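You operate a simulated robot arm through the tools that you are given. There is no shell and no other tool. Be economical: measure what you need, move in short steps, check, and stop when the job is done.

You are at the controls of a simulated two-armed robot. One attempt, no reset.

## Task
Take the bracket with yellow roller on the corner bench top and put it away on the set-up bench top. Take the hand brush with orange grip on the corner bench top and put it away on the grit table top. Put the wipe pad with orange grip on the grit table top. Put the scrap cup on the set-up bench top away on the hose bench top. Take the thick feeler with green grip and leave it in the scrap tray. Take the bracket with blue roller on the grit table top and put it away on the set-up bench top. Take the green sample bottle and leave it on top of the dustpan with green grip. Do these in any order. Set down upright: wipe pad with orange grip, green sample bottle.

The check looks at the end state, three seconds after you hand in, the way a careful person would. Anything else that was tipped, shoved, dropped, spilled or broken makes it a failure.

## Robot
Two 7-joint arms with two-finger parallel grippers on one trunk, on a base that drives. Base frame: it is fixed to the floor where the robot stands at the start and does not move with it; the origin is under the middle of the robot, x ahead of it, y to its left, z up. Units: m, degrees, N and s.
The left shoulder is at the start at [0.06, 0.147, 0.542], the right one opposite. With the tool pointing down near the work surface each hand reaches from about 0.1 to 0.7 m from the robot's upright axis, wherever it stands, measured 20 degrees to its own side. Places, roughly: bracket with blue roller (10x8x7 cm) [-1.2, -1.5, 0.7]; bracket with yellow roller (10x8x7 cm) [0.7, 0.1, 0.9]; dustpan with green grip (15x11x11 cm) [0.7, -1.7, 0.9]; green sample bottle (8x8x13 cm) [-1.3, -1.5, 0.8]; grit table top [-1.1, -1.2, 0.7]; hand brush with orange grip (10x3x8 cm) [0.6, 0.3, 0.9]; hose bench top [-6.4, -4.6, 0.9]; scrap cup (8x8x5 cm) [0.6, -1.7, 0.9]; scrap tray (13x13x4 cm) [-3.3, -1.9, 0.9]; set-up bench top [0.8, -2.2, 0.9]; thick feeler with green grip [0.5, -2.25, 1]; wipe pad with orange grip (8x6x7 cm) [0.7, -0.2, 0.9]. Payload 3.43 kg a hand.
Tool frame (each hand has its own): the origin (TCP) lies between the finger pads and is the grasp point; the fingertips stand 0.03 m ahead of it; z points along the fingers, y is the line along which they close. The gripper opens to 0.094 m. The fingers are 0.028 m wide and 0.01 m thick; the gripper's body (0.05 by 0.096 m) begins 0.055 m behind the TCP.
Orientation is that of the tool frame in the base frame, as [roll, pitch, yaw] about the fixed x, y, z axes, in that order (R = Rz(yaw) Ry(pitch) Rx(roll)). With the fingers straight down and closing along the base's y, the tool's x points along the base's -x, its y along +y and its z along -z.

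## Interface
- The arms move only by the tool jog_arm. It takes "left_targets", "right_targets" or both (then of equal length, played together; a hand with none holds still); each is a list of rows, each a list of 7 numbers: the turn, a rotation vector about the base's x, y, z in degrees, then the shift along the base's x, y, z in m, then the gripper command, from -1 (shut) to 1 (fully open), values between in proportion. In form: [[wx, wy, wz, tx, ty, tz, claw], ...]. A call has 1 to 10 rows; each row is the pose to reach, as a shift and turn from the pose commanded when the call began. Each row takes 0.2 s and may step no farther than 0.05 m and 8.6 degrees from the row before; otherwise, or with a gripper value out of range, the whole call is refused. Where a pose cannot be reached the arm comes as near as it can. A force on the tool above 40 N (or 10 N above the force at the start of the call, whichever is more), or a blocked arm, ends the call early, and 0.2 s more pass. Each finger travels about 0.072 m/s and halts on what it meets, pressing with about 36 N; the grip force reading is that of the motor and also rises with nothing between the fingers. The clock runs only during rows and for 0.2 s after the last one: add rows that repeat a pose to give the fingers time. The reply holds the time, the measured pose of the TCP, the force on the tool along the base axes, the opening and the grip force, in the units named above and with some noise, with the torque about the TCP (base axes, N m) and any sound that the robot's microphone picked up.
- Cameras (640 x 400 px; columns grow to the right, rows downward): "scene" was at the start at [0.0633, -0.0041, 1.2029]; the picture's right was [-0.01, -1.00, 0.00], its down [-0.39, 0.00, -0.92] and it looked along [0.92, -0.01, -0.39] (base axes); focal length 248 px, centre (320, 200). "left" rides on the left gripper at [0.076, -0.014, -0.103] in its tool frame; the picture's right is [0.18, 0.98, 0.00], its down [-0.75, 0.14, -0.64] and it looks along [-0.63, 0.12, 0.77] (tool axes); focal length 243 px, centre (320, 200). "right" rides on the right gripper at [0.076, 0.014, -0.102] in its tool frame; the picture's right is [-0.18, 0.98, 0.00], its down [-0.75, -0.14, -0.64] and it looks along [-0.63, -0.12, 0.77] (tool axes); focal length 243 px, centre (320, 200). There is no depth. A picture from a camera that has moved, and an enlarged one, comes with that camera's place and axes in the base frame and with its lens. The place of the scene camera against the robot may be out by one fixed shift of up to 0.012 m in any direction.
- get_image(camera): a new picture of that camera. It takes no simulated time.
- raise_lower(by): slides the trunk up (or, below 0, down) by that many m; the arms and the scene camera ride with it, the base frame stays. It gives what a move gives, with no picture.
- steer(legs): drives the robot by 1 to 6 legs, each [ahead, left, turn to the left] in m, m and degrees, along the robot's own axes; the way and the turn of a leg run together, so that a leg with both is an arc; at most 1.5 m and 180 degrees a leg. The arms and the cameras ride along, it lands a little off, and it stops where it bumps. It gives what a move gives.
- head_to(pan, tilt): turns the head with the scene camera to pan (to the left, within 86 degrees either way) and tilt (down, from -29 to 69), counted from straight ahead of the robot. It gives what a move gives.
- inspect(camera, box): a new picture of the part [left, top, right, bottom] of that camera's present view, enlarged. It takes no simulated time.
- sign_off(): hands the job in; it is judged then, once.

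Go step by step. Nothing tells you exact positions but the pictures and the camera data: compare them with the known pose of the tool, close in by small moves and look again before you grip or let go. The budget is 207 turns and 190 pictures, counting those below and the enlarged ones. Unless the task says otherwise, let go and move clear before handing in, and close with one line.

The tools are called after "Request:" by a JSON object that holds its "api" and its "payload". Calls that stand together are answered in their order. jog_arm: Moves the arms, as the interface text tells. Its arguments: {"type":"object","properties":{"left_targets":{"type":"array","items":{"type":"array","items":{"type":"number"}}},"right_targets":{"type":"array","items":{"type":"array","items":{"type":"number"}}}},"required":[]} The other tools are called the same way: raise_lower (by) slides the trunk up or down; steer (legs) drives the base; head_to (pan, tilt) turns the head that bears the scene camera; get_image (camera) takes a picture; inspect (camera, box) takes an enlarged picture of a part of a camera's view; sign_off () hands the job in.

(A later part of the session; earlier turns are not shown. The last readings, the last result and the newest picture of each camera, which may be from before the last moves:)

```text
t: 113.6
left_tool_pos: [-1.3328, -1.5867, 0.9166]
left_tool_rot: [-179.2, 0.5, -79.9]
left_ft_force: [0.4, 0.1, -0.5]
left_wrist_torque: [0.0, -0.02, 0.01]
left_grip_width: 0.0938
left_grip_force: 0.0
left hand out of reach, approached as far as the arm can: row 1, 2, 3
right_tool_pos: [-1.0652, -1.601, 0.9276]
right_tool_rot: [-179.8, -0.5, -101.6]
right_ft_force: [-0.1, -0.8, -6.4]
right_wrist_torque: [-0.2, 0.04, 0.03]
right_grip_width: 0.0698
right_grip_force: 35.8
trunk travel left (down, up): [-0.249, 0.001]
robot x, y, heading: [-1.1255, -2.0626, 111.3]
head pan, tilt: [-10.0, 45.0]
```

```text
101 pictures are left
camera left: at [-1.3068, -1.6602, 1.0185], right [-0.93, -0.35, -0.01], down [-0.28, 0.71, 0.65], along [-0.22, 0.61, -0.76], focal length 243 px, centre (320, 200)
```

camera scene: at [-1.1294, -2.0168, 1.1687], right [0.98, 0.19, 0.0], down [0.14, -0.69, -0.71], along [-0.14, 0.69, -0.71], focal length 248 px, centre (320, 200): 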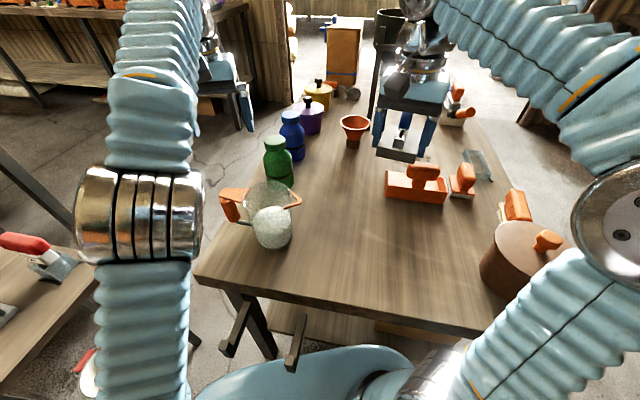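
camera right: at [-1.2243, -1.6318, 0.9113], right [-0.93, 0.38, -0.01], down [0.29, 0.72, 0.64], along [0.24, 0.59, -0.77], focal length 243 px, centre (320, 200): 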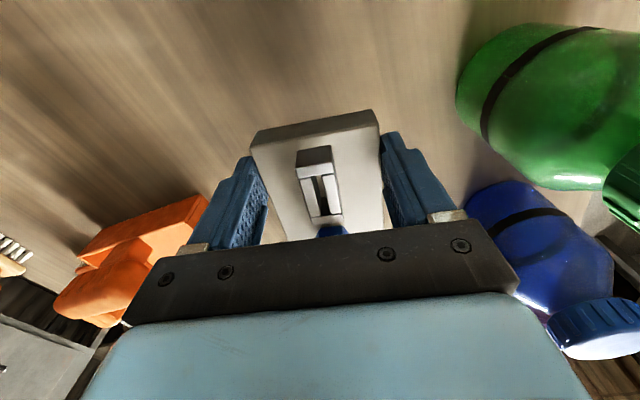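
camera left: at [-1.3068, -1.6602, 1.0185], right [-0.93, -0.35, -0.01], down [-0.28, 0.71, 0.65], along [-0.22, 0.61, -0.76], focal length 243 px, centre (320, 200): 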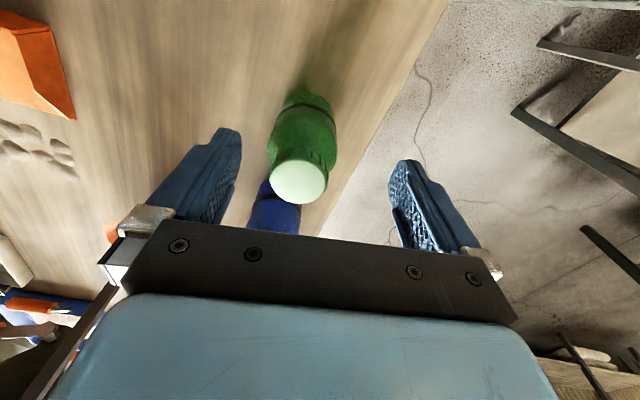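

The cap is at (−1.333, −1.53). I lower and advance so the fingers straddle the cap.

Request:
{"api": "jog_arm", "payload": {"left_targets": [[0, 0, 0, 0, 0, -0.03, 1], [0, 0, 0, -0.001, 0.01, -0.055, 1], [0, 0, 0, -0.002, 0.02, -0.075, 1], [0, 0, 0, -0.002, 0.028, -0.09, 1]]}}

Request:
{"api": "get_image", "payload": {"camera": "left"}}

Request:
{"api": "inspect", "payload": {"camera": "scene", "box": [180, 90, 380, 240]}}

```text
t: 114.6
left_tool_pos: [-1.3354, -1.5578, 0.8264]
left_tool_rot: [-179.3, 0.3, -79.8]
left_ft_force: [1.0, -0.1, 0.3]
left_wrist_torque: [-0.02, -0.02, 0.0]
left_grip_width: 0.0942
left_grip_force: 0.1
right_tool_pos: [-1.064, -1.6002, 0.9269]
right_tool_rot: [-179.8, -0.4, -101.5]
right_ft_force: [-0.2, -0.1, -7.6]
right_wrist_torque: [-0.14, 0.01, 0.03]
right_grip_width: 0.0697
right_grip_force: 36.1
trunk travel left (down, up): [-0.249, 0.001]
robot x, y, heading: [-1.1268, -2.0616, 111.0]
head pan, tilt: [-10.0, 45.0]
```

```text
100 pictures are left
camera left: at [-1.3087, -1.6309, 0.9285], right [-0.93, -0.36, -0.01], down [-0.28, 0.71, 0.64], along [-0.22, 0.61, -0.76], focal length 243 px, centre (320, 200)
```

left: 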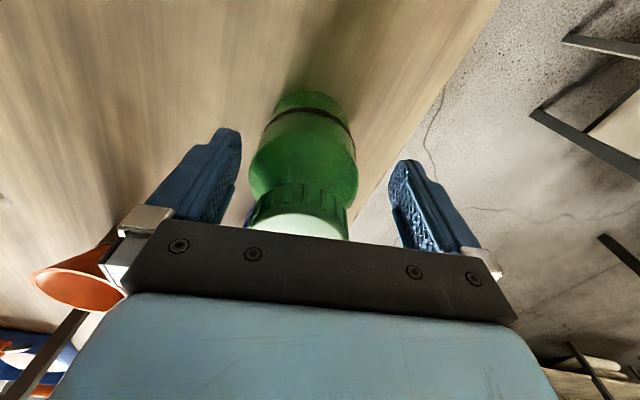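

```text
2.67 times, centred on (280, 165) of scene
camera zoom: at [-1.1294, -2.0167, 1.1687], right [0.98, 0.19, 0.0], down [0.14, -0.69, -0.71], along [-0.14, 0.69, -0.71], focal length 663 px, centre (427, 293)
```

zoom: 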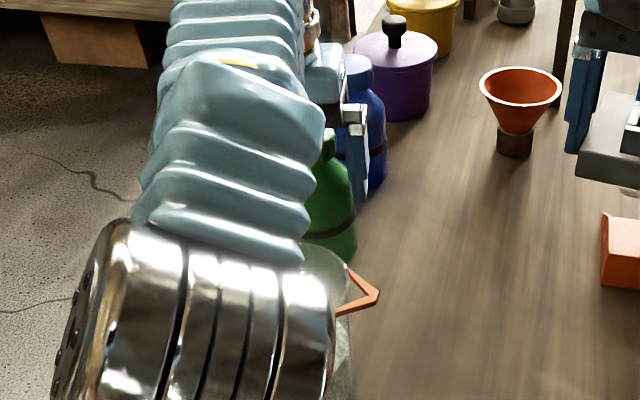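

The cap centre is still ≈3 cm ahead of the TCP. I move forward and slightly up, then look.

Request:
{"api": "jog_arm", "payload": {"left_targets": [[0, 0, 0, 0.001, 0.005, 0.01, 1], [0, 0, 0, 0.003, 0.018, 0.015, 1], [0, 0, 0, 0.003, 0.03, 0.015, 1]]}}

Request:
{"api": "get_image", "payload": {"camera": "left"}}

```text
t: 115.4
left_tool_pos: [-1.3286, -1.5341, 0.8394]
left_tool_rot: [-179.3, 0.3, -79.7]
left_ft_force: [0.1, 0.2, 0.3]
left_wrist_torque: [0.02, -0.02, 0.01]
left_grip_width: 0.0938
left_grip_force: 0.1
left hand out of reach, approached as far as the arm can: row 3
right_tool_pos: [-1.0652, -1.6019, 0.9271]
right_tool_rot: [-179.9, -0.4, -101.5]
right_ft_force: [-0.2, -0.7, -6.9]
right_wrist_torque: [-0.17, 0.04, 0.01]
right_grip_width: 0.07
right_grip_force: 36.3
trunk travel left (down, up): [-0.249, 0.001]
robot x, y, heading: [-1.1239, -2.0658, 110.9]
head pan, tilt: [-10.0, 45.0]
```

```text
98 pictures are left
camera left: at [-1.3027, -1.6075, 0.9417], right [-0.93, -0.36, -0.01], down [-0.28, 0.71, 0.65], along [-0.22, 0.61, -0.76], focal length 243 px, centre (320, 200)
```

left: 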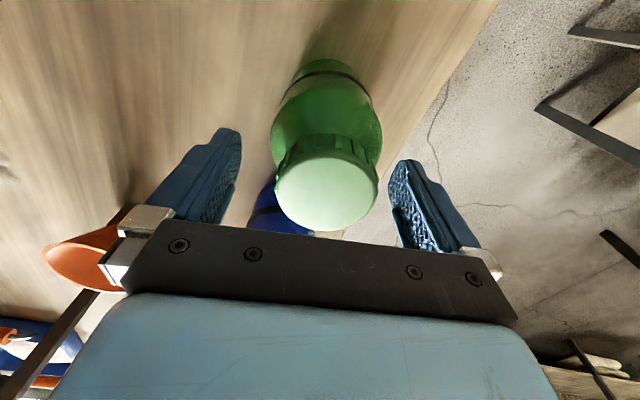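

The cap is centred on the TCP; I close the left gripper and lift a little.

Request:
{"api": "jog_arm", "payload": {"left_targets": [[0, 0, 0, 0, 0, 0, 0.3], [0, 0, 0, 0, 0, 0, -1], [0, 0, 0, 0, 0, 0, -1], [0, 0, 0, 0, 0, 0, -1], [0, 0, 0, 0, 0, 0, -1], [0, 0, 0, 0, 0, 0, -1]]}}

Request:
{"api": "get_image", "payload": {"camera": "left"}}

```text
t: 116.8
left_tool_pos: [-1.3277, -1.5359, 0.8419]
left_tool_rot: [-179.3, 0.6, -79.7]
left_ft_force: [-1.8, 8.2, 28.9]
left_wrist_torque: [0.25, -0.02, 0.06]
left_grip_width: 0.0611
left_grip_force: 36.0
right_tool_pos: [-1.064, -1.6024, 0.9291]
right_tool_rot: [-180.0, -0.4, -101.5]
right_ft_force: [-0.2, -1.0, -7.7]
right_wrist_torque: [-0.18, 0.02, 0.01]
right_grip_width: 0.0696
right_grip_force: 35.5
trunk travel left (down, up): [-0.249, 0.001]
robot x, y, heading: [-1.1254, -2.0643, 111.1]
head pan, tilt: [-10.0, 45.0]
```

```text
97 pictures are left
camera left: at [-1.3023, -1.6086, 0.9429], right [-0.93, -0.36, -0.01], down [-0.28, 0.71, 0.65], along [-0.22, 0.61, -0.76], focal length 243 px, centre (320, 200)
```

left: 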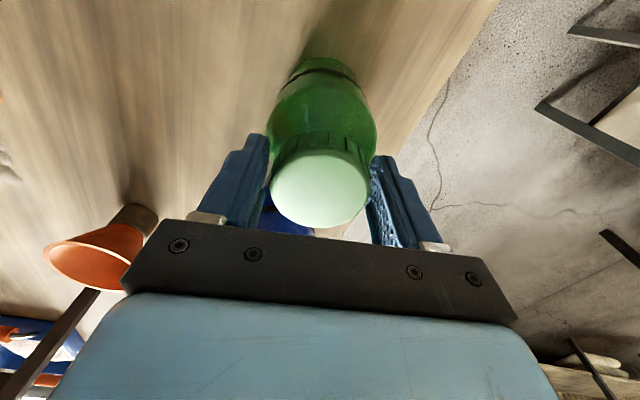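

The fingertips caught the shoulder (61 mm). I reopen, rise 1.3 cm and regrip on the cap only.

Request:
{"api": "jog_arm", "payload": {"left_targets": [[0, 0, 0, 0, 0, 0, 0.6], [0, 0, 0, 0, 0.002, 0.006, 0.6], [0, 0, 0, 0, 0.003, 0.012, 0.6], [0, 0, 0, 0, 0.003, 0.012, -1], [0, 0, 0, 0, 0.003, 0.012, -1], [0, 0, 0, 0, 0.003, 0.012, -1], [0, 0, 0, 0, 0.003, 0.012, -1]]}}

Request:
{"api": "get_image", "payload": {"camera": "left"}}

```text
t: 118.4
left_tool_pos: [-1.3286, -1.5374, 0.85]
left_tool_rot: [-179.4, 0.7, -79.8]
left_ft_force: [0.2, 5.5, 22.0]
left_wrist_torque: [0.13, 0.09, 0.03]
left_grip_width: 0.0509
left_grip_force: 36.5
left hand out of reach, approached as far as the arm can: row 2, 3, 4, 5, 6, 7
right_tool_pos: [-1.065, -1.6011, 0.9293]
right_tool_rot: [-180.0, -0.7, -101.5]
right_ft_force: [-0.1, -0.2, -7.5]
right_wrist_torque: [-0.16, 0.02, -0.01]
right_grip_width: 0.07
right_grip_force: 35.9
trunk travel left (down, up): [-0.249, 0.001]
robot x, y, heading: [-1.1258, -2.0654, 111.2]
head pan, tilt: [-10.0, 45.0]
```

```text
96 pictures are left
camera left: at [-1.3022, -1.6121, 0.9504], right [-0.93, -0.35, -0.01], down [-0.28, 0.71, 0.65], along [-0.22, 0.61, -0.76], focal length 243 px, centre (320, 200)
```

left: 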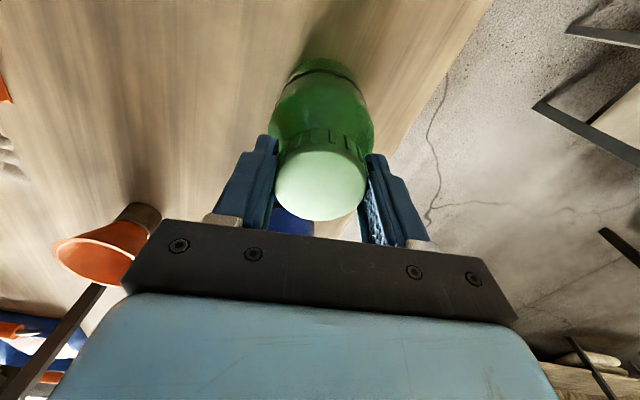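

Now it holds 51 mm, the cap. I lift while drawing back.

Request:
{"api": "jog_arm", "payload": {"left_targets": [[0, 0, 0, 0, -0.005, 0.01, -1], [0, 0, 0, 0, -0.015, 0.025, -1], [0, 0, 0, 0, -0.03, 0.04, -1]]}}

Request:
{"api": "get_image", "payload": {"camera": "left"}}

Request:
{"api": "get_image", "payload": {"camera": "scene"}}

```text
t: 119.2
left_tool_pos: [-1.329, -1.567, 0.8882]
left_tool_rot: [-179.3, 0.2, -79.8]
left_ft_force: [0.2, 1.2, -3.5]
left_wrist_torque: [0.01, -0.03, -0.02]
left_grip_width: 0.0483
left_grip_force: 36.0
right_tool_pos: [-1.0649, -1.6012, 0.9288]
right_tool_rot: [-179.8, -0.5, -101.5]
right_ft_force: [-1.2, 0.4, -7.7]
right_wrist_torque: [-0.21, 0.05, 0.03]
right_grip_width: 0.0697
right_grip_force: 36.1
trunk travel left (down, up): [-0.249, 0.001]
robot x, y, heading: [-1.1255, -2.0659, 111.2]
head pan, tilt: [-10.0, 45.0]
```

```text
95 pictures are left
camera left: at [-1.3036, -1.6411, 0.9886], right [-0.93, -0.36, -0.01], down [-0.28, 0.71, 0.64], along [-0.22, 0.61, -0.77], focal length 243 px, centre (320, 200)
```

left: 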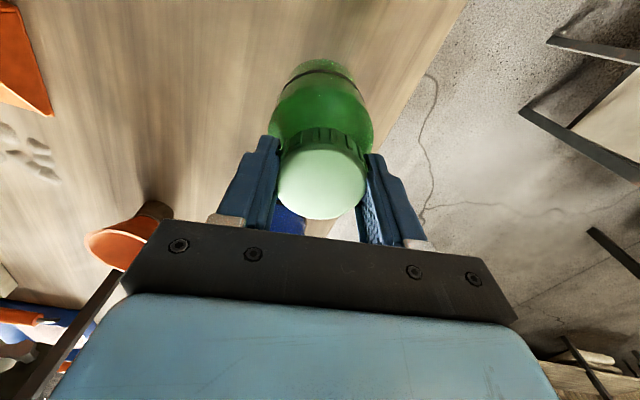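

```text
94 pictures are left
camera scene: at [-1.1295, -2.0163, 1.1686], right [0.98, 0.19, 0.0], down [0.14, -0.69, -0.71], along [-0.14, 0.69, -0.71], focal length 248 px, centre (320, 200)
```

scene: 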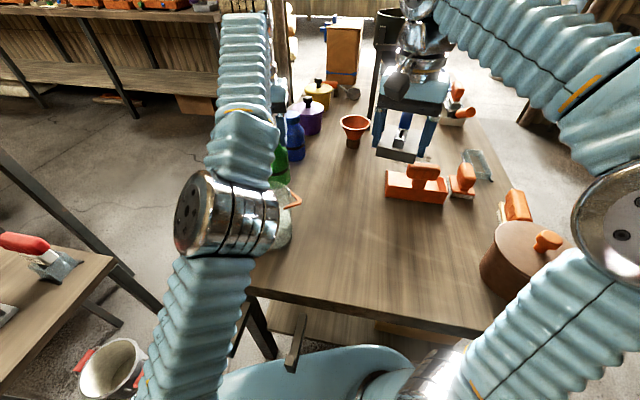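

The bottle is held (3.5 N). I route it around the jug via the table's west edge, and retract the right hand with the bracket too.

Request:
{"api": "jog_arm", "payload": {"left_targets": [[0, 0, 0, -0.01, 0, 0.03, -1], [0, 0, 0, -0.05, 0, 0.05, -1], [0, 0, 0, -0.095, -0.01, 0.05, -1], [0, 0, 0, -0.14, -0.02, 0.05, -1], [0, 0, 0, -0.18, -0.04, 0.05, -1], [0, 0, 0, -0.2, -0.08, 0.06, -1], [0, 0, 0, -0.2, -0.125, 0.07, -1], [0, 0, 0, -0.2, -0.17, 0.08, -1], [0, 0, 0, -0.2, -0.21, 0.09, -1], [0, 0, 0, -0.2, -0.25, 0.09, -1]], "right_targets": [[0, 0, 0, 0, -0.01, 0.02, -1], [0, 0, 0, 0, -0.04, 0.03, -1], [0, 0, 0, 0.01, -0.08, 0.04, -1], [0, 0, 0, 0.02, -0.12, 0.045, -1], [0, 0, 0, 0.03, -0.16, 0.045, -1], [0, 0, 0, 0.035, -0.19, 0.045, -1], [0, 0, 0, 0.035, -0.2, 0.045, -1], [0, 0, 0, 0.035, -0.2, 0.045, -1], [0, 0, 0, 0.035, -0.2, 0.045, -1], [0, 0, 0, 0.035, -0.2, 0.045, -1]]}}

Request:
{"api": "get_image", "payload": {"camera": "scene"}}

```text
t: 121.4
left_tool_pos: [-1.5288, -1.8151, 0.9755]
left_tool_rot: [-179.3, 0.2, -79.7]
left_ft_force: [0.4, 1.3, -3.4]
left_wrist_torque: [-0.01, 0.0, 0.02]
left_grip_width: 0.0486
left_grip_force: 36.0
left hand out of reach, approached as far as the arm can: row 1, 2, 3, 4, 5, 6, 7
right_tool_pos: [-1.0305, -1.7996, 0.9729]
right_tool_rot: [-179.7, -0.6, -101.5]
right_ft_force: [-0.3, 0.9, -7.8]
right_wrist_torque: [-0.15, 0.05, 0.0]
right_grip_width: 0.0696
right_grip_force: 35.8
trunk travel left (down, up): [-0.249, 0.001]
robot x, y, heading: [-1.1285, -2.0684, 110.9]
head pan, tilt: [-10.0, 45.0]
```

```text
93 pictures are left
camera scene: at [-1.1294, -2.0166, 1.1687], right [0.98, 0.19, 0.0], down [0.14, -0.69, -0.71], along [-0.14, 0.69, -0.71], focal length 248 px, centre (320, 200)
```

scene: 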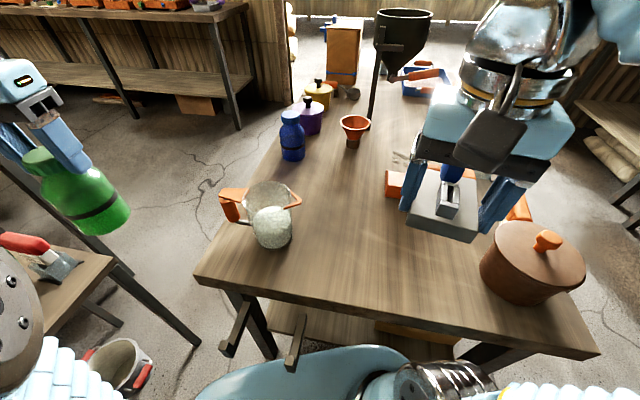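

Clear. I draw the bottle closer in, then slide out of the gap to the east before turning toward the set-up bench.

Request:
{"api": "jog_arm", "payload": {"left_targets": [[0, 0, 0, 0.01, -0.035, 0, -1], [0, 0, 0, 0.025, -0.07, 0, -1], [0, 0, 0, 0.04, -0.105, 0, -1]], "right_targets": [[0, 0, 0, 0, -0.02, 0, -1], [0, 0, 0, 0, -0.04, 0, -1], [0, 0, 0, 0, -0.05, 0, -1]]}}

Request:
{"api": "steer", "payload": {"legs": [[-0.1, -0.175, 0], [-0.26, -0.54, 0]]}}

Request:
{"api": "get_image", "payload": {"camera": "scene"}}

```text
t: 122.2
left_tool_pos: [-1.4894, -1.9221, 0.9751]
left_tool_rot: [-179.4, 0.3, -79.7]
left_ft_force: [0.8, 0.7, -2.9]
left_wrist_torque: [0.0, -0.01, 0.01]
left_grip_width: 0.0484
left_grip_force: 35.8
right_tool_pos: [-1.04, -1.8267, 0.969]
right_tool_rot: [-179.9, -0.4, -101.5]
right_ft_force: [0.3, 0.2, -7.5]
right_wrist_torque: [-0.16, 0.02, -0.02]
right_grip_width: 0.0697
right_grip_force: 36.4
right hand out of reach, approached as far as the arm can: row 2, 3
trunk travel left (down, up): [-0.249, 0.001]
robot x, y, heading: [-1.1235, -2.0667, 111.5]
head pan, tilt: [-10.0, 45.0]
```

```text
t: 124.3
left_tool_pos: [-1.2869, -1.9521, 0.9772]
left_tool_rot: [-179.4, 0.3, -79.2]
left_ft_force: [-0.8, 0.4, -2.7]
left_wrist_torque: [0.0, -0.03, -0.02]
left_grip_width: 0.0483
left_grip_force: 35.8
right_tool_pos: [-0.8364, -1.855, 0.9689]
right_tool_rot: [-179.7, -0.6, -101.0]
right_ft_force: [0.6, -0.5, -7.5]
right_wrist_torque: [-0.18, 0.01, 0.01]
right_grip_width: 0.0693
right_grip_force: 35.7
trunk travel left (down, up): [-0.249, 0.001]
robot x, y, heading: [-0.9208, -2.0932, 111.8]
head pan, tilt: [-10.0, 45.0]
stopped in leg 2: the robot was blocked; the commanded pose is now the measured one
```

```text
92 pictures are left
camera scene: at [-0.925, -2.0454, 1.1687], right [0.98, 0.2, 0.0], down [0.14, -0.69, -0.71], along [-0.14, 0.69, -0.71], focal length 248 px, centre (320, 200)
```

scene: 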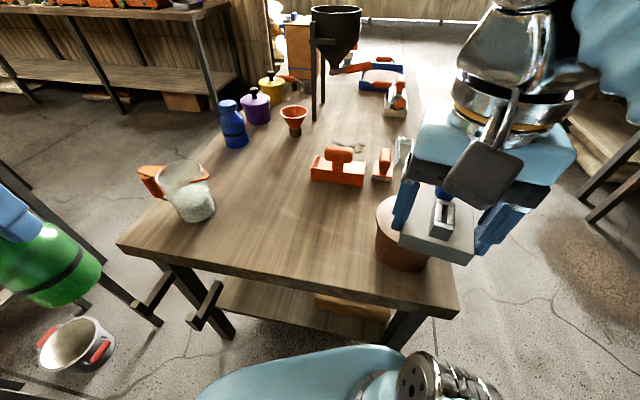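

The base corner seems to meet the table leg at this heading. I back off 6 cm, turn back to 90°, then slide east.

Request:
{"api": "steer", "payload": {"legs": [[-0.06, 0, 0], [0, 0, -21.5]]}}

Request:
{"api": "get_image", "payload": {"camera": "scene"}}

```text
t: 126.4
left_tool_pos: [-1.1867, -1.884, 0.9759]
left_tool_rot: [-179.2, 0.3, -100.9]
left_ft_force: [-0.9, 0.3, -2.7]
left_wrist_torque: [0.03, 0.0, 0.02]
left_grip_width: 0.0478
left_grip_force: 35.6
right_tool_pos: [-0.732, -1.9583, 0.9695]
right_tool_rot: [-179.9, -0.5, -122.5]
right_ft_force: [0.3, 0.3, -6.9]
right_wrist_torque: [-0.13, 0.1, 0.0]
right_grip_width: 0.0699
right_grip_force: 36.4
trunk travel left (down, up): [-0.249, 0.001]
robot x, y, heading: [-0.8977, -2.1495, 89.8]
head pan, tilt: [-10.0, 45.0]
```

```text
91 pictures are left
camera scene: at [-0.8831, -2.1033, 1.1687], right [0.99, -0.17, 0.0], down [-0.12, -0.7, -0.71], along [0.12, 0.7, -0.71], focal length 248 px, centre (320, 200)
```

scene: 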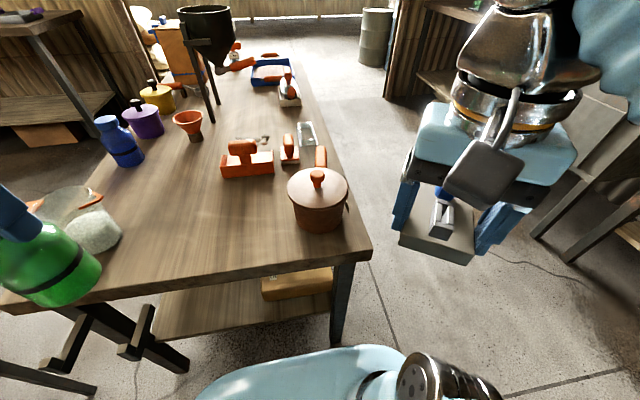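

Clear. I slide 0.65 m east and turn to face the set-up bench (+x).

Request:
{"api": "steer", "payload": {"legs": [[-0.02, -0.65, 0], [0, 0, -90]]}}

Request:
{"api": "head_to", "payload": {"pan": 0, "tilt": 25}}

Request:
{"api": "get_image", "payload": {"camera": "scene"}}

```text
t: 133.8
left_tool_pos: [0.0222, -1.8617, 0.9763]
left_tool_rot: [-179.3, 0.4, 172.0]
left_ft_force: [0.6, -0.4, -3.6]
left_wrist_torque: [-0.02, 0.02, -0.01]
left_grip_width: 0.0479
left_grip_force: 36.3
right_tool_pos: [-0.0299, -2.3192, 0.9699]
right_tool_rot: [-179.8, -0.5, 150.2]
right_ft_force: [0.1, 0.2, -6.4]
right_wrist_torque: [0.1, 0.14, 0.0]
right_grip_width: 0.0696
right_grip_force: 36.2
trunk travel left (down, up): [-0.249, 0.001]
robot x, y, heading: [-0.2264, -2.1612, 3.1]
head pan, tilt: [-10.0, 45.0]
```

```text
t: 134.7
left_tool_pos: [0.0221, -1.862, 0.9767]
left_tool_rot: [-179.3, 0.3, 172.0]
left_ft_force: [0.6, 0.4, -2.4]
left_wrist_torque: [0.03, -0.03, -0.01]
left_grip_width: 0.0479
left_grip_force: 36.2
right_tool_pos: [-0.0309, -2.319, 0.9696]
right_tool_rot: [-179.7, -0.5, 150.3]
right_ft_force: [0.4, -0.1, -7.0]
right_wrist_torque: [0.09, 0.17, 0.01]
right_grip_width: 0.0697
right_grip_force: 35.3
trunk travel left (down, up): [-0.249, 0.001]
robot x, y, heading: [-0.2309, -2.1595, 2.8]
head pan, tilt: [0.0, 25.0]
```

```text
90 pictures are left
camera scene: at [-0.1663, -2.164, 1.1992], right [0.05, -1.0, 0.0], down [-0.42, -0.02, -0.91], along [0.9, 0.05, -0.42], focal length 248 px, centre (320, 200)
```

scene: 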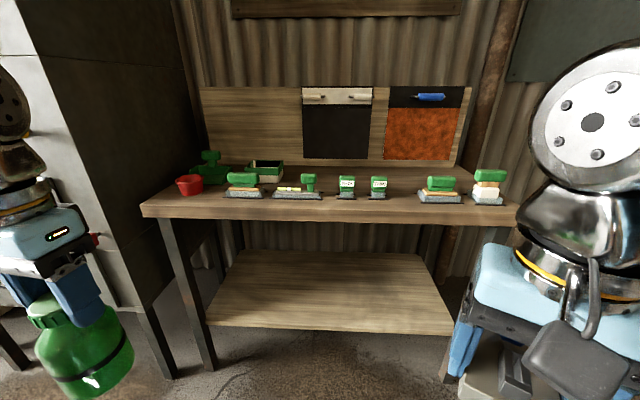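

Request:
{"api": "inspect", "payload": {"camera": "scene", "box": [140, 130, 340, 250]}}

Request:
{"api": "inspect", "payload": {"camera": "scene", "box": [330, 130, 530, 250]}}

```text
3.20 times, centred on (240, 190) of scene
camera zoom: at [-0.1663, -2.164, 1.1992], right [0.05, -1.0, 0.0], down [-0.42, -0.02, -0.91], along [0.9, 0.05, -0.42], focal length 795 px, centre (576, 232)
```

zoom: 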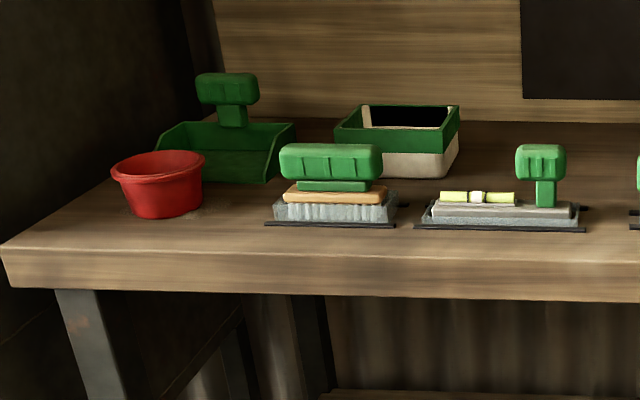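

```text
3.20 times, centred on (430, 190) of scene
camera zoom: at [-0.1663, -2.164, 1.1992], right [0.05, -1.0, 0.0], down [-0.42, -0.02, -0.91], along [0.9, 0.05, -0.42], focal length 795 px, centre (-32, 232)
```

zoom: 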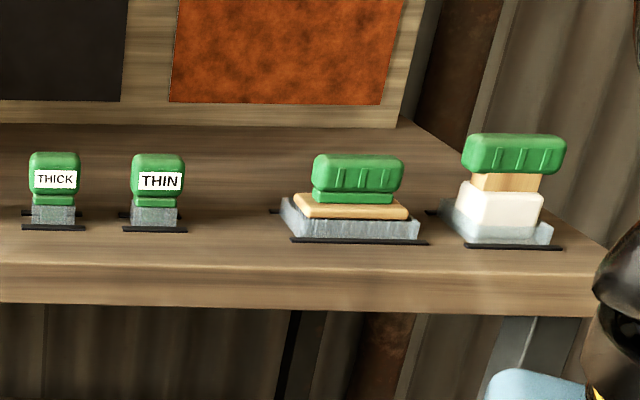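

I see the cup and dustpan at left, THICK feeler at y≈−2.21, and free space at the back of the bench behind the tools. Plan: place the blue bracket at the back (≈0.76, −2.39), then remove the cup so the bottle can reach the dustpan. First I turn the bracket straight and pull the bottle in.

Request:
{"api": "jog_arm", "payload": {"left_targets": [[0, 0, 0, -0.03, 0, 0, -1], [0, 0, 0, -0.06, 0, 0, -1], [0, 0, 0, -0.08, 0, 0, -1], [0, 0, 0, -0.08, 0, 0, -1]], "right_targets": [[0, 0, 8, 0.02, 0.0, 0.01, -1], [0, 0, 16, 0.04, 0, 0.02, -1], [0, 0, 24, 0.06, 0, 0.03, -1], [0, 0, 32, 0.08, 0, 0.03, -1]]}}

Request:
{"api": "steer", "payload": {"legs": [[0, 0, -2.8], [0.43, -0.08, 0]]}}

Request:
{"api": "head_to", "payload": {"pan": 0, "tilt": 35}}

Request:
{"api": "get_image", "payload": {"camera": "scene"}}

```text
t: 135.7
left_tool_pos: [-0.0569, -1.8616, 0.9748]
left_tool_rot: [-179.3, 0.2, 172.1]
left_ft_force: [0.0, -0.5, -3.0]
left_wrist_torque: [0.03, 0.03, 0.03]
left_grip_width: 0.0481
left_grip_force: 36.1
right_tool_pos: [0.0592, -2.3145, 0.9926]
right_tool_rot: [-179.8, -0.6, -177.6]
right_ft_force: [0.9, -0.8, -7.8]
right_wrist_torque: [0.0, 0.2, 0.03]
right_grip_width: 0.0698
right_grip_force: 36.0
right hand out of reach, approached as far as the arm can: row 2, 3, 4
trunk travel left (down, up): [-0.249, 0.001]
robot x, y, heading: [-0.2301, -2.1618, 2.7]
head pan, tilt: [0.0, 25.0]
```

```text
t: 138.7
left_tool_pos: [0.3857, -1.9467, 0.9762]
left_tool_rot: [-179.4, 0.3, 169.6]
left_ft_force: [1.2, 0.1, -3.3]
left_wrist_torque: [0.0, -0.02, -0.01]
left_grip_width: 0.0479
left_grip_force: 36.2
right_tool_pos: [0.4802, -2.4037, 0.9937]
right_tool_rot: [-179.8, -0.5, 179.8]
right_ft_force: [-0.1, 0.4, -6.9]
right_wrist_torque: [0.01, 0.16, 0.01]
right_grip_width: 0.0696
right_grip_force: 36.1
trunk travel left (down, up): [-0.249, 0.001]
robot x, y, heading: [0.2016, -2.2417, 0.7]
head pan, tilt: [0.0, 25.0]
```

```text
t: 139.4
left_tool_pos: [0.3857, -1.9474, 0.9765]
left_tool_rot: [-179.2, 0.3, 169.6]
left_ft_force: [-0.2, -0.2, -3.4]
left_wrist_torque: [-0.02, -0.01, -0.01]
left_grip_width: 0.0478
left_grip_force: 35.8
right_tool_pos: [0.4827, -2.4029, 0.9941]
right_tool_rot: [-179.8, -0.4, 179.8]
right_ft_force: [-0.5, -0.6, -7.3]
right_wrist_torque: [0.02, 0.21, -0.01]
right_grip_width: 0.0697
right_grip_force: 36.3
trunk travel left (down, up): [-0.249, 0.001]
robot x, y, heading: [0.2019, -2.2396, 0.5]
head pan, tilt: [0.0, 35.0]
```

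```text
87 pictures are left
camera scene: at [0.2605, -2.2444, 1.1836], right [0.01, -1.0, 0.0], down [-0.57, -0.01, -0.82], along [0.82, 0.01, -0.57], focal length 248 px, centre (320, 200)
```

scene: 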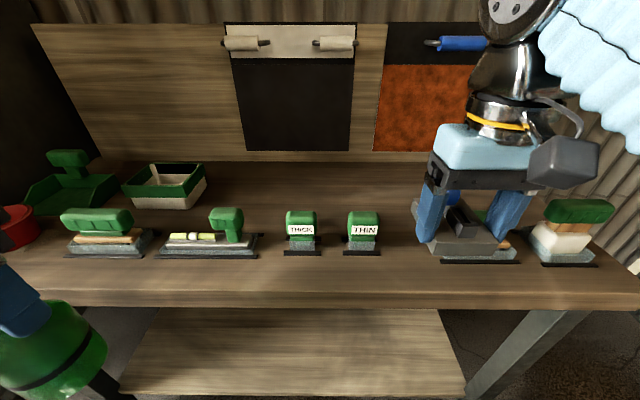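

The bracket is aligned with the gap between THIN and the next tool. I move it over the back of the bench along that gap.

Request:
{"api": "jog_arm", "payload": {"right_targets": [[0, 0, 0, 0.03, 0.01, 0, -1], [0, 0, 0, 0.07, 0.011, -0.003, -1], [0, 0, 0, 0.11, 0.011, -0.01, -1], [0, 0, 0, 0.15, 0.011, -0.023, -1], [0, 0, 0, 0.19, 0.011, -0.037, -1], [0, 0, 0, 0.23, 0.011, -0.05, -1], [0, 0, 0, 0.26, 0.012, -0.06, -1]]}}

Request:
{"api": "get_image", "payload": {"camera": "scene"}}

Request:
{"api": "get_image", "payload": {"camera": "right"}}

```text
t: 141.1
left_tool_pos: [0.3858, -1.9471, 0.9759]
left_tool_rot: [-179.3, 0.3, 169.6]
left_ft_force: [-0.5, 0.8, -3.0]
left_wrist_torque: [0.04, -0.02, 0.0]
left_grip_width: 0.0478
left_grip_force: 35.7
right_tool_pos: [0.7264, -2.3889, 0.9222]
right_tool_rot: [-179.8, -0.5, 179.8]
right_ft_force: [-0.4, 0.0, -6.7]
right_wrist_torque: [0.02, 0.12, -0.03]
right_grip_width: 0.0697
right_grip_force: 35.6
right hand out of reach, approached as far as the arm can: row 7
trunk travel left (down, up): [-0.249, 0.001]
robot x, y, heading: [0.2015, -2.246, 0.4]
head pan, tilt: [0.0, 35.0]
```

```text
86 pictures are left
camera scene: at [0.2607, -2.2447, 1.1835], right [0.01, -1.0, 0.0], down [-0.57, 0.0, -0.82], along [0.82, 0.01, -0.57], focal length 248 px, centre (320, 200)
```

scene: 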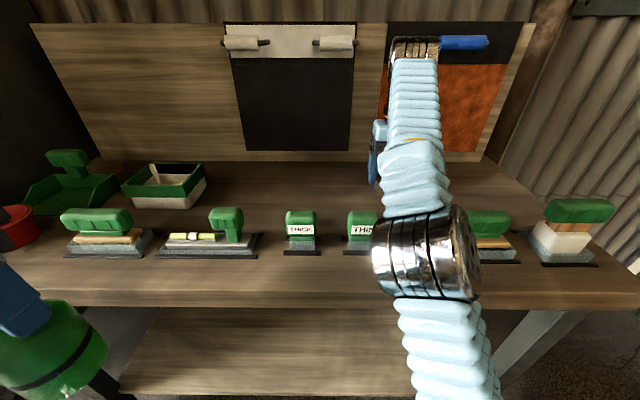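

```text
85 pictures are left
camera right: at [0.6511, -2.3741, 1.0244], right [0.19, 0.98, -0.01], down [0.76, -0.14, 0.64], along [0.62, -0.12, -0.77], focal length 243 px, centre (320, 200)
```

right: 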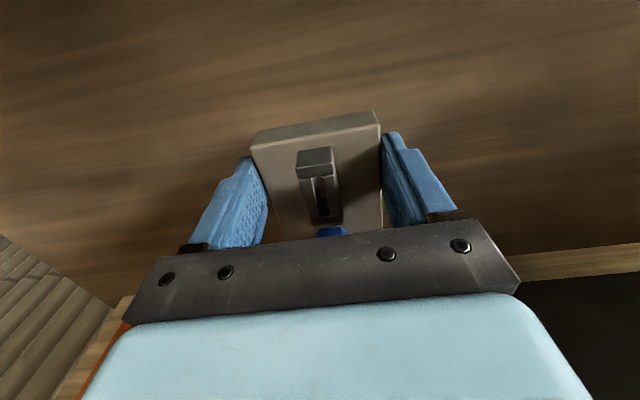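

The bracket is over free bench area. I lower gently to contact.

Request:
{"api": "jog_arm", "payload": {"right_targets": [[0, 0, 0, 0, 0, -0.005, -1], [0, 0, 0, 0, 0, -0.009, -1], [0, 0, 0, 0, 0, -0.013, -1], [0, 0, 0, 0, 0, -0.017, -1], [0, 0, 0, 0, 0, -0.021, -1], [0, 0, 0, 0, 0, -0.025, -1], [0, 0, 0, 0, 0, -0.029, -1]]}}

```text
t: 142.7
left_tool_pos: [0.3851, -1.9464, 0.9759]
left_tool_rot: [-179.3, 0.2, 169.6]
left_ft_force: [-0.1, 0.2, -2.3]
left_wrist_torque: [-0.04, -0.02, 0.01]
left_grip_width: 0.0477
left_grip_force: 36.2
right_tool_pos: [0.7271, -2.3896, 0.8962]
right_tool_rot: [-179.9, -0.3, 179.8]
right_ft_force: [3.8, -0.9, 3.8]
right_wrist_torque: [0.37, -0.67, -0.12]
right_grip_width: 0.0697
right_grip_force: 36.4
trunk travel left (down, up): [-0.249, 0.001]
robot x, y, heading: [0.2013, -2.2466, 0.8]
head pan, tilt: [0.0, 35.0]
```

Contact at TCP 0.896 → bench top ≈0.852. I release and rise, retracting along the same gap.

Request:
{"api": "jog_arm", "payload": {"right_targets": [[0, 0, 0, 0, 0, -0.001, -0.2], [0, 0, 0, 0, 0, -0.001, 0.8], [0, 0, 0, 0, 0, -0.001, 0.8], [0, 0, 0, 0, 0, -0.001, 0.8], [0, 0, 0, 0, 0, 0.02, 0.8], [0, 0, 0, -0.03, 0, 0.045, 0.8], [0, 0, 0, -0.07, 0, 0.06, 0.8], [0, 0, 0, -0.11, 0, 0.075, 0.8], [0, 0, 0, -0.155, 0, 0.085, 0.8], [0, 0, 0, -0.2, 0, 0.09, 0.8]]}}

Request:
{"api": "get_image", "payload": {"camera": "right"}}

Request:
{"api": "get_image", "payload": {"camera": "scene"}}

```text
t: 144.8
left_tool_pos: [0.3851, -1.9473, 0.9751]
left_tool_rot: [-179.3, 0.2, 169.5]
left_ft_force: [0.1, -0.5, -4.3]
left_wrist_torque: [0.02, 0.04, 0.0]
left_grip_width: 0.0477
left_grip_force: 35.9
right_tool_pos: [0.5285, -2.3883, 0.9878]
right_tool_rot: [-179.8, -0.7, 179.9]
right_ft_force: [-0.1, 0.5, 0.3]
right_wrist_torque: [0.02, 0.06, 0.0]
right_grip_width: 0.0843
right_grip_force: 0.0
trunk travel left (down, up): [-0.249, 0.001]
robot x, y, heading: [0.2024, -2.2436, 0.6]
head pan, tilt: [0.0, 35.0]
```

```text
84 pictures are left
camera right: at [0.4531, -2.3733, 1.0888], right [0.19, 0.98, -0.01], down [0.76, -0.14, 0.63], along [0.62, -0.12, -0.77], focal length 243 px, centre (320, 200)
```

right: 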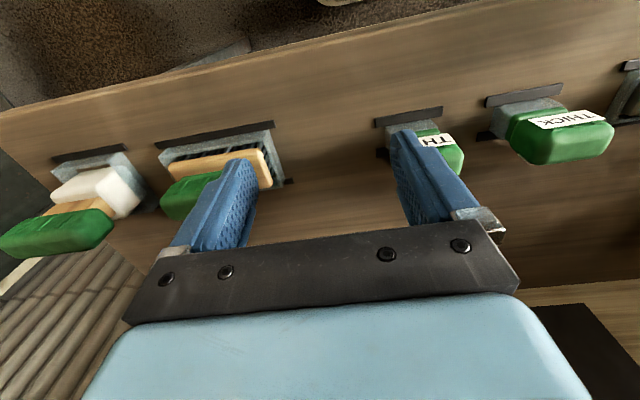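

```text
83 pictures are left
camera scene: at [0.2605, -2.2443, 1.1835], right [0.01, -1.0, 0.0], down [-0.57, -0.01, -0.82], along [0.82, 0.01, -0.57], focal length 248 px, centre (320, 200)
```

scene: 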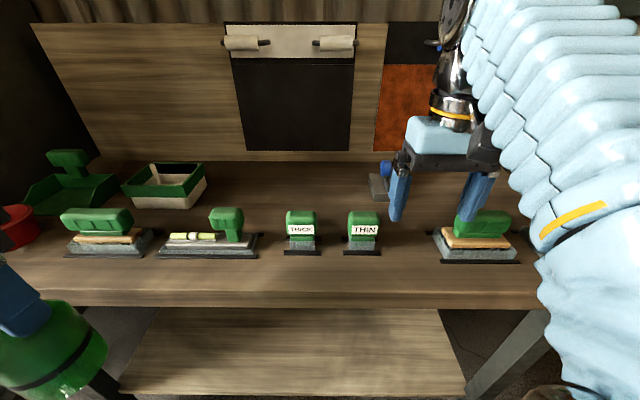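

The blue bracket is placed. Now I reposition (angled left) so the right hand can take the red cup while the left keeps the bottle.

Request:
{"api": "steer", "payload": {"legs": [[-0.13, 0, 0], [0, 0.29, 0], [0, 0, 34]]}}

Request:
{"api": "head_to", "payload": {"pan": -5, "tilt": 32}}

Request:
{"api": "get_image", "payload": {"camera": "scene"}}

```text
t: 149.4
left_tool_pos: [0.0543, -1.605, 0.9762]
left_tool_rot: [-179.3, 0.3, -156.1]
left_ft_force: [-0.6, -0.4, -2.7]
left_wrist_torque: [0.01, -0.01, 0.0]
left_grip_width: 0.0477
left_grip_force: 35.7
right_tool_pos: [0.4233, -1.8875, 0.9873]
right_tool_rot: [-179.8, -0.4, -145.8]
right_ft_force: [0.2, -0.2, 0.9]
right_wrist_torque: [-0.01, 0.02, -0.02]
right_grip_width: 0.0845
right_grip_force: 0.0
trunk travel left (down, up): [-0.249, 0.001]
robot x, y, heading: [0.0676, -1.9486, 34.7]
head pan, tilt: [0.0, 35.0]
```

```text
t: 150.0
left_tool_pos: [0.0545, -1.6044, 0.9756]
left_tool_rot: [-179.3, 0.4, -156.0]
left_ft_force: [0.4, 0.3, -3.2]
left_wrist_torque: [0.0, -0.04, 0.0]
left_grip_width: 0.0478
left_grip_force: 36.2
right_tool_pos: [0.4226, -1.8873, 0.9872]
right_tool_rot: [-179.8, -0.5, -145.7]
right_ft_force: [0.5, -0.6, 0.4]
right_wrist_torque: [-0.01, 0.0, 0.02]
right_grip_width: 0.0847
right_grip_force: 0.1
trunk travel left (down, up): [-0.249, 0.001]
robot x, y, heading: [0.0683, -1.9514, 34.7]
head pan, tilt: [-5.0, 32.0]
```

```text
82 pictures are left
camera scene: at [0.1228, -1.9276, 1.1882], right [0.5, -0.87, 0.0], down [-0.46, -0.26, -0.85], along [0.73, 0.42, -0.53], focal length 248 px, centre (320, 200)
```

scene: 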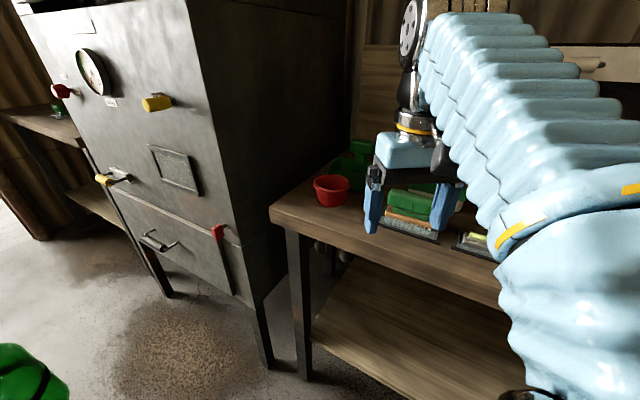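

The cup is at ≈(0.571, −1.70), rim 8 cm. I bring the right hand over it for a wrist view.

Request:
{"api": "jog_arm", "payload": {"right_targets": [[0, 0, 0, 0.02, 0.04, -0.005, 1], [0, 0, 0, 0.045, 0.08, -0.015, 1], [0, 0, 0, 0.075, 0.12, -0.025, 1], [0, 0, 0, 0.105, 0.15, -0.03, 1], [0, 0, 0, 0.13, 0.17, -0.032, 1]]}}

Request:
{"api": "get_image", "payload": {"camera": "right"}}

```text
refused: row 3 steps farther than a row can; nothing moved
```

```text
81 pictures are left
camera right: at [0.3511, -1.918, 1.089], right [-0.4, 0.92, -0.01], down [0.71, 0.31, 0.64], along [0.58, 0.25, -0.77], focal length 243 px, centre (320, 200)
```

right: 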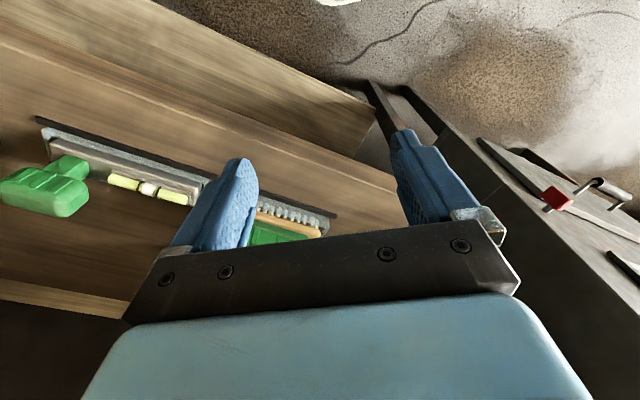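

Request:
{"api": "jog_arm", "payload": {"right_targets": [[0, 0, 0, 0.018, 0.036, -0.005, 1], [0, 0, 0, 0.04, 0.07, -0.012, 1], [0, 0, 0, 0.065, 0.105, -0.02, 1], [0, 0, 0, 0.09, 0.135, -0.026, 1], [0, 0, 0, 0.112, 0.157, -0.03, 1], [0, 0, 0, 0.13, 0.17, -0.032, 1]]}}

Request:
{"api": "get_image", "payload": {"camera": "right"}}

```text
t: 151.1
left_tool_pos: [0.0552, -1.6031, 0.9744]
left_tool_rot: [-179.3, 0.3, -156.0]
left_ft_force: [0.1, 0.4, -2.6]
left_wrist_torque: [-0.02, 0.0, -0.03]
left_grip_width: 0.0478
left_grip_force: 36.4
right_tool_pos: [0.5363, -1.7726, 0.9634]
right_tool_rot: [-178.3, 0.8, -150.7]
right_ft_force: [0.4, 0.7, -0.8]
right_wrist_torque: [-0.06, -0.01, -0.01]
right_grip_width: 0.0941
right_grip_force: 0.0
right hand out of reach, approached as far as the arm can: row 5
trunk travel left (down, up): [-0.249, 0.001]
robot x, y, heading: [0.0727, -1.9501, 35.0]
head pan, tilt: [-5.0, 32.0]
stopped in row 5 (right hand): the force on the tool passed its limit at 128 N (the readings are from after the stop); the commanded pose is now the measured one
```

```text
80 pictures are left
camera right: at [0.4589, -1.7954, 1.0634], right [-0.32, 0.95, -0.03], down [0.71, 0.26, 0.66], along [0.63, 0.19, -0.75], focal length 243 px, centre (320, 200)
```

right: 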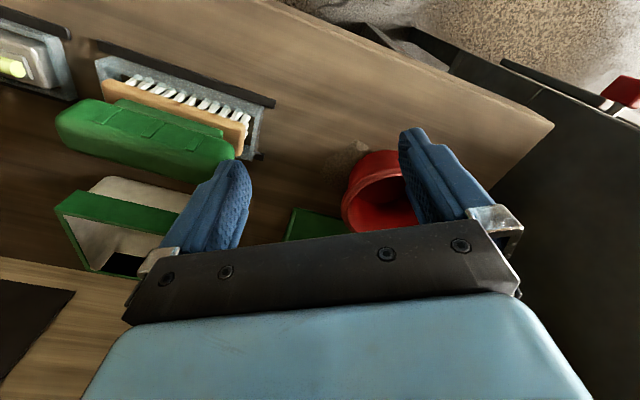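

A force spike of 128 N stopped the move. I check the scene around the cup.

Request:
{"api": "inspect", "payload": {"camera": "scene", "box": [260, 110, 480, 270]}}

```text
2.50 times, centred on (370, 190) of scene
camera zoom: at [0.1228, -1.9263, 1.188], right [0.5, -0.87, 0.0], down [-0.46, -0.27, -0.85], along [0.73, 0.42, -0.53], focal length 621 px, centre (195, 225)
```

zoom: 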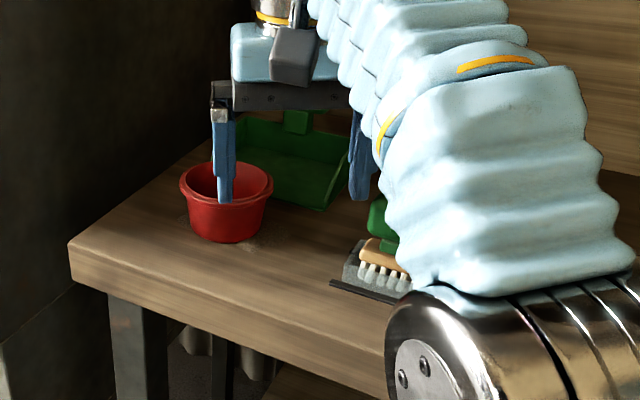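

The cup stands upright and nothing seems disturbed; the spike likely came from the arm at its reach limit. I ease the hand back and move the base 8 cm closer (+y).

Request:
{"api": "jog_arm", "payload": {"right_targets": [[0, 0, 0, -0.015, -0.015, 0.002, 1], [0, 0, 2, -0.03, -0.03, 0.004, 1]]}}

Request:
{"api": "steer", "payload": {"legs": [[0.046, 0.066, 0]]}}

Request:
{"api": "get_image", "payload": {"camera": "right"}}

Request:
{"api": "get_image", "payload": {"camera": "scene"}}

```text
t: 151.7
left_tool_pos: [0.0537, -1.6035, 0.975]
left_tool_rot: [-179.3, 0.2, -155.9]
left_ft_force: [0.2, 1.0, -2.6]
left_wrist_torque: [-0.03, -0.01, 0.02]
left_grip_width: 0.0479
left_grip_force: 35.8
right_tool_pos: [0.5055, -1.8035, 0.968]
right_tool_rot: [-178.1, 0.9, -148.5]
right_ft_force: [0.0, -0.4, -0.9]
right_wrist_torque: [-0.05, 0.0, 0.01]
right_grip_width: 0.094
right_grip_force: 0.0
trunk travel left (down, up): [-0.249, 0.001]
robot x, y, heading: [0.073, -1.9523, 34.9]
head pan, tilt: [-5.0, 32.0]
```

```text
t: 152.8
left_tool_pos: [0.0551, -1.5247, 0.975]
left_tool_rot: [-179.3, 0.4, -156.0]
left_ft_force: [-0.2, 0.4, -2.3]
left_wrist_torque: [0.01, -0.01, 0.05]
left_grip_width: 0.0479
left_grip_force: 36.2
right_tool_pos: [0.5067, -1.7227, 0.9682]
right_tool_rot: [-178.2, 0.9, -148.5]
right_ft_force: [0.3, -0.8, 0.1]
right_wrist_torque: [0.02, 0.01, -0.01]
right_grip_width: 0.0939
right_grip_force: 0.1
trunk travel left (down, up): [-0.249, 0.001]
robot x, y, heading: [0.0685, -1.8735, 35.1]
head pan, tilt: [-5.0, 32.0]
```

```text
78 pictures are left
camera right: at [0.4301, -1.7488, 1.0682], right [-0.36, 0.93, -0.03], down [0.7, 0.28, 0.66], along [0.62, 0.22, -0.75], focal length 243 px, centre (320, 200)
```

right: 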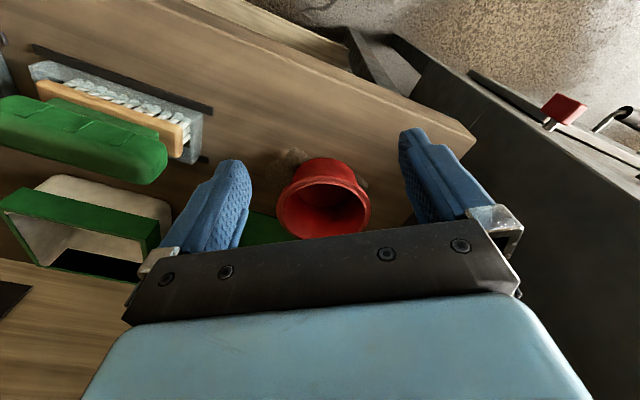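

```text
77 pictures are left
camera scene: at [0.1231, -1.8472, 1.1882], right [0.5, -0.87, 0.0], down [-0.46, -0.27, -0.85], along [0.73, 0.42, -0.53], focal length 248 px, centre (320, 200)
```

scene: 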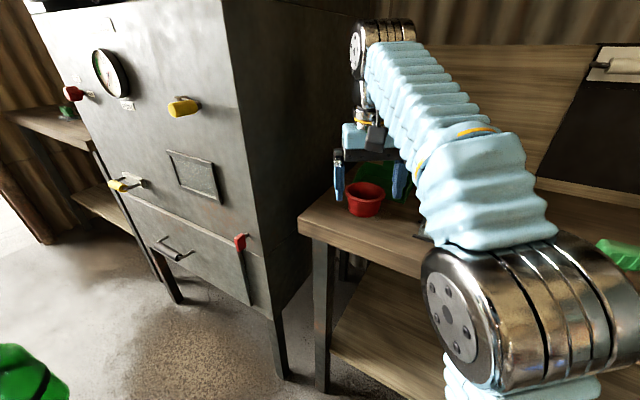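

The cup rim is centred at ≈(0.575, −1.695). I move over it and lower to straddle it.

Request:
{"api": "jog_arm", "payload": {"right_targets": [[0, 0, 0, 0.03, 0.012, -0.012, 1], [0, 0, 0, 0.055, 0.022, -0.02, 1], [0, 0, 0, 0.068, 0.028, -0.03, 1]]}}

Request:
{"api": "get_image", "payload": {"camera": "right"}}

```text
t: 153.6
left_tool_pos: [0.0558, -1.524, 0.9755]
left_tool_rot: [-179.4, 0.3, -155.9]
left_ft_force: [-0.2, 0.6, -2.4]
left_wrist_torque: [0.04, -0.01, 0.01]
left_grip_width: 0.0477
left_grip_force: 35.9
right_tool_pos: [0.5746, -1.6943, 0.9382]
right_tool_rot: [-178.2, 0.9, -148.5]
right_ft_force: [-0.3, -0.3, -1.0]
right_wrist_torque: [0.05, -0.02, -0.02]
right_grip_width: 0.0942
right_grip_force: 0.1
trunk travel left (down, up): [-0.249, 0.001]
robot x, y, heading: [0.0706, -1.8706, 35.0]
head pan, tilt: [-5.0, 32.0]
```

```text
76 pictures are left
camera right: at [0.499, -1.7199, 1.0373], right [-0.36, 0.93, -0.03], down [0.7, 0.28, 0.66], along [0.62, 0.22, -0.75], focal length 243 px, centre (320, 200)
```

right: 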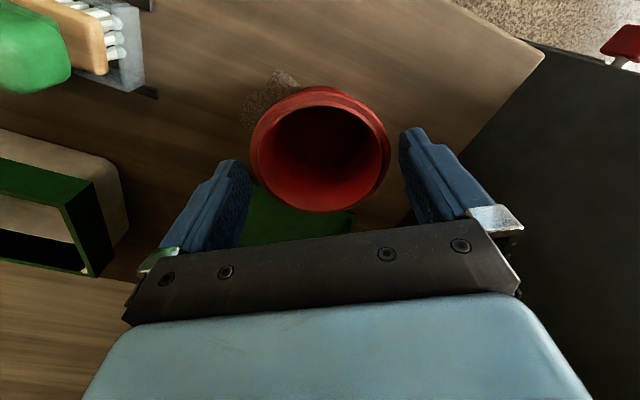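

The rim nearly fills the gripper opening, so instead I pinch the cup's right wall: one finger inside, one outside, with a half-open gripper.

Request:
{"api": "jog_arm", "payload": {"right_targets": [[0, 0, 0, 0, 0, 0.02, 0.5], [0, 0, 0, 0.006, -0.018, 0.02, 0], [0, 0, 0, 0.012, -0.037, 0.02, 0], [0, 0, 0, 0.012, -0.037, 0.015, 0]]}}

Request:
{"api": "get_image", "payload": {"camera": "right"}}

```text
t: 154.6
left_tool_pos: [0.0555, -1.5245, 0.9743]
left_tool_rot: [-179.3, 0.4, -155.8]
left_ft_force: [-0.1, -0.4, -2.5]
left_wrist_torque: [0.0, 0.05, 0.0]
left_grip_width: 0.048
left_grip_force: 36.5
right_tool_pos: [0.5861, -1.7324, 0.9543]
right_tool_rot: [-178.2, 1.0, -148.5]
right_ft_force: [0.1, 0.7, 0.7]
right_wrist_torque: [-0.01, 0.01, 0.01]
right_grip_width: 0.0471
right_grip_force: 0.1
right hand out of reach, approached as far as the arm can: row 1, 2, 3
trunk travel left (down, up): [-0.249, 0.001]
robot x, y, heading: [0.0692, -1.8707, 34.8]
head pan, tilt: [-5.0, 32.0]
```

```text
75 pictures are left
camera right: at [0.5103, -1.7579, 1.0531], right [-0.36, 0.93, -0.03], down [0.7, 0.28, 0.66], along [0.62, 0.22, -0.75], focal length 243 px, centre (320, 200)
```

right: 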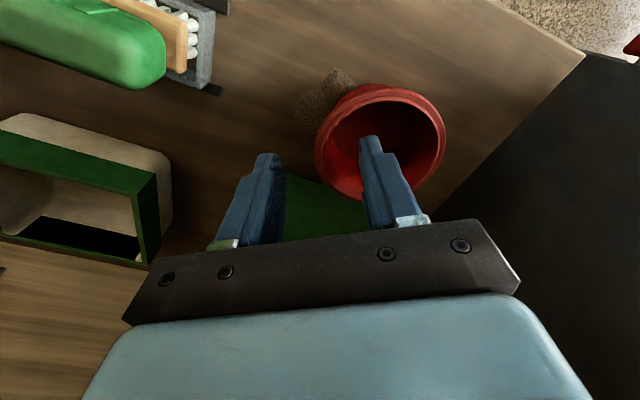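

The rim's right wall lies between the fingers. I lower 4 cm and close on it.

Request:
{"api": "jog_arm", "payload": {"right_targets": [[0, 0, 0, 0.002, 0, -0.02, 0], [0, 0, 0, 0.002, 0, -0.038, 0], [0, 0, 0, 0.002, 0, -0.038, -1], [0, 0, 0, 0.002, 0, -0.038, -1], [0, 0, 0, 0.002, 0, -0.038, -1], [0, 0, 0, 0.002, 0, -0.038, -1]]}}

Request:
{"api": "jog_arm", "payload": {"right_targets": [[0, 0, 0, 0, 0, 0.015, -1], [0, 0, 0, 0, 0, 0.03, -1]]}}

Request:
{"api": "get_image", "payload": {"camera": "right"}}

```text
t: 156.0
left_tool_pos: [0.0543, -1.5243, 0.976]
left_tool_rot: [-179.3, 0.3, -156.0]
left_ft_force: [0.1, 0.1, -2.5]
left_wrist_torque: [-0.03, -0.01, -0.01]
left_grip_width: 0.0481
left_grip_force: 35.9
right_tool_pos: [0.5888, -1.7322, 0.9175]
right_tool_rot: [-178.3, 1.0, -148.5]
right_ft_force: [0.7, -0.8, 14.7]
right_wrist_torque: [0.77, 0.54, -0.04]
right_grip_width: 0.0088
right_grip_force: 36.5
trunk travel left (down, up): [-0.249, 0.001]
robot x, y, heading: [0.0712, -1.8719, 35.0]
head pan, tilt: [-5.0, 32.0]
```

```text
t: 156.6
left_tool_pos: [0.0552, -1.5248, 0.9752]
left_tool_rot: [-179.3, 0.2, -156.0]
left_ft_force: [0.4, -0.2, -2.9]
left_wrist_torque: [0.03, 0.0, -0.02]
left_grip_width: 0.0479
left_grip_force: 36.3
right_tool_pos: [0.5893, -1.7324, 0.9448]
right_tool_rot: [-178.2, 0.9, -148.4]
right_ft_force: [1.1, -0.8, -0.5]
right_wrist_torque: [-0.03, -0.01, -0.03]
right_grip_width: 0.0048
right_grip_force: 35.7
trunk travel left (down, up): [-0.249, 0.001]
robot x, y, heading: [0.0706, -1.8698, 34.9]
head pan, tilt: [-5.0, 32.0]
```

```text
74 pictures are left
camera right: at [0.5135, -1.7568, 1.0454], right [-0.36, 0.93, -0.03], down [0.7, 0.28, 0.66], along [0.62, 0.22, -0.75], focal length 243 px, centre (320, 200)
```

right: 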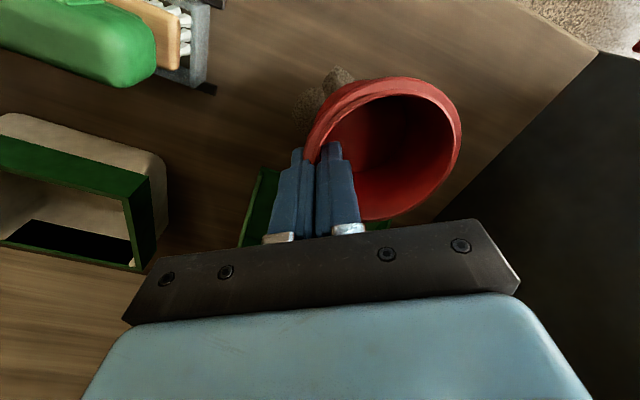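

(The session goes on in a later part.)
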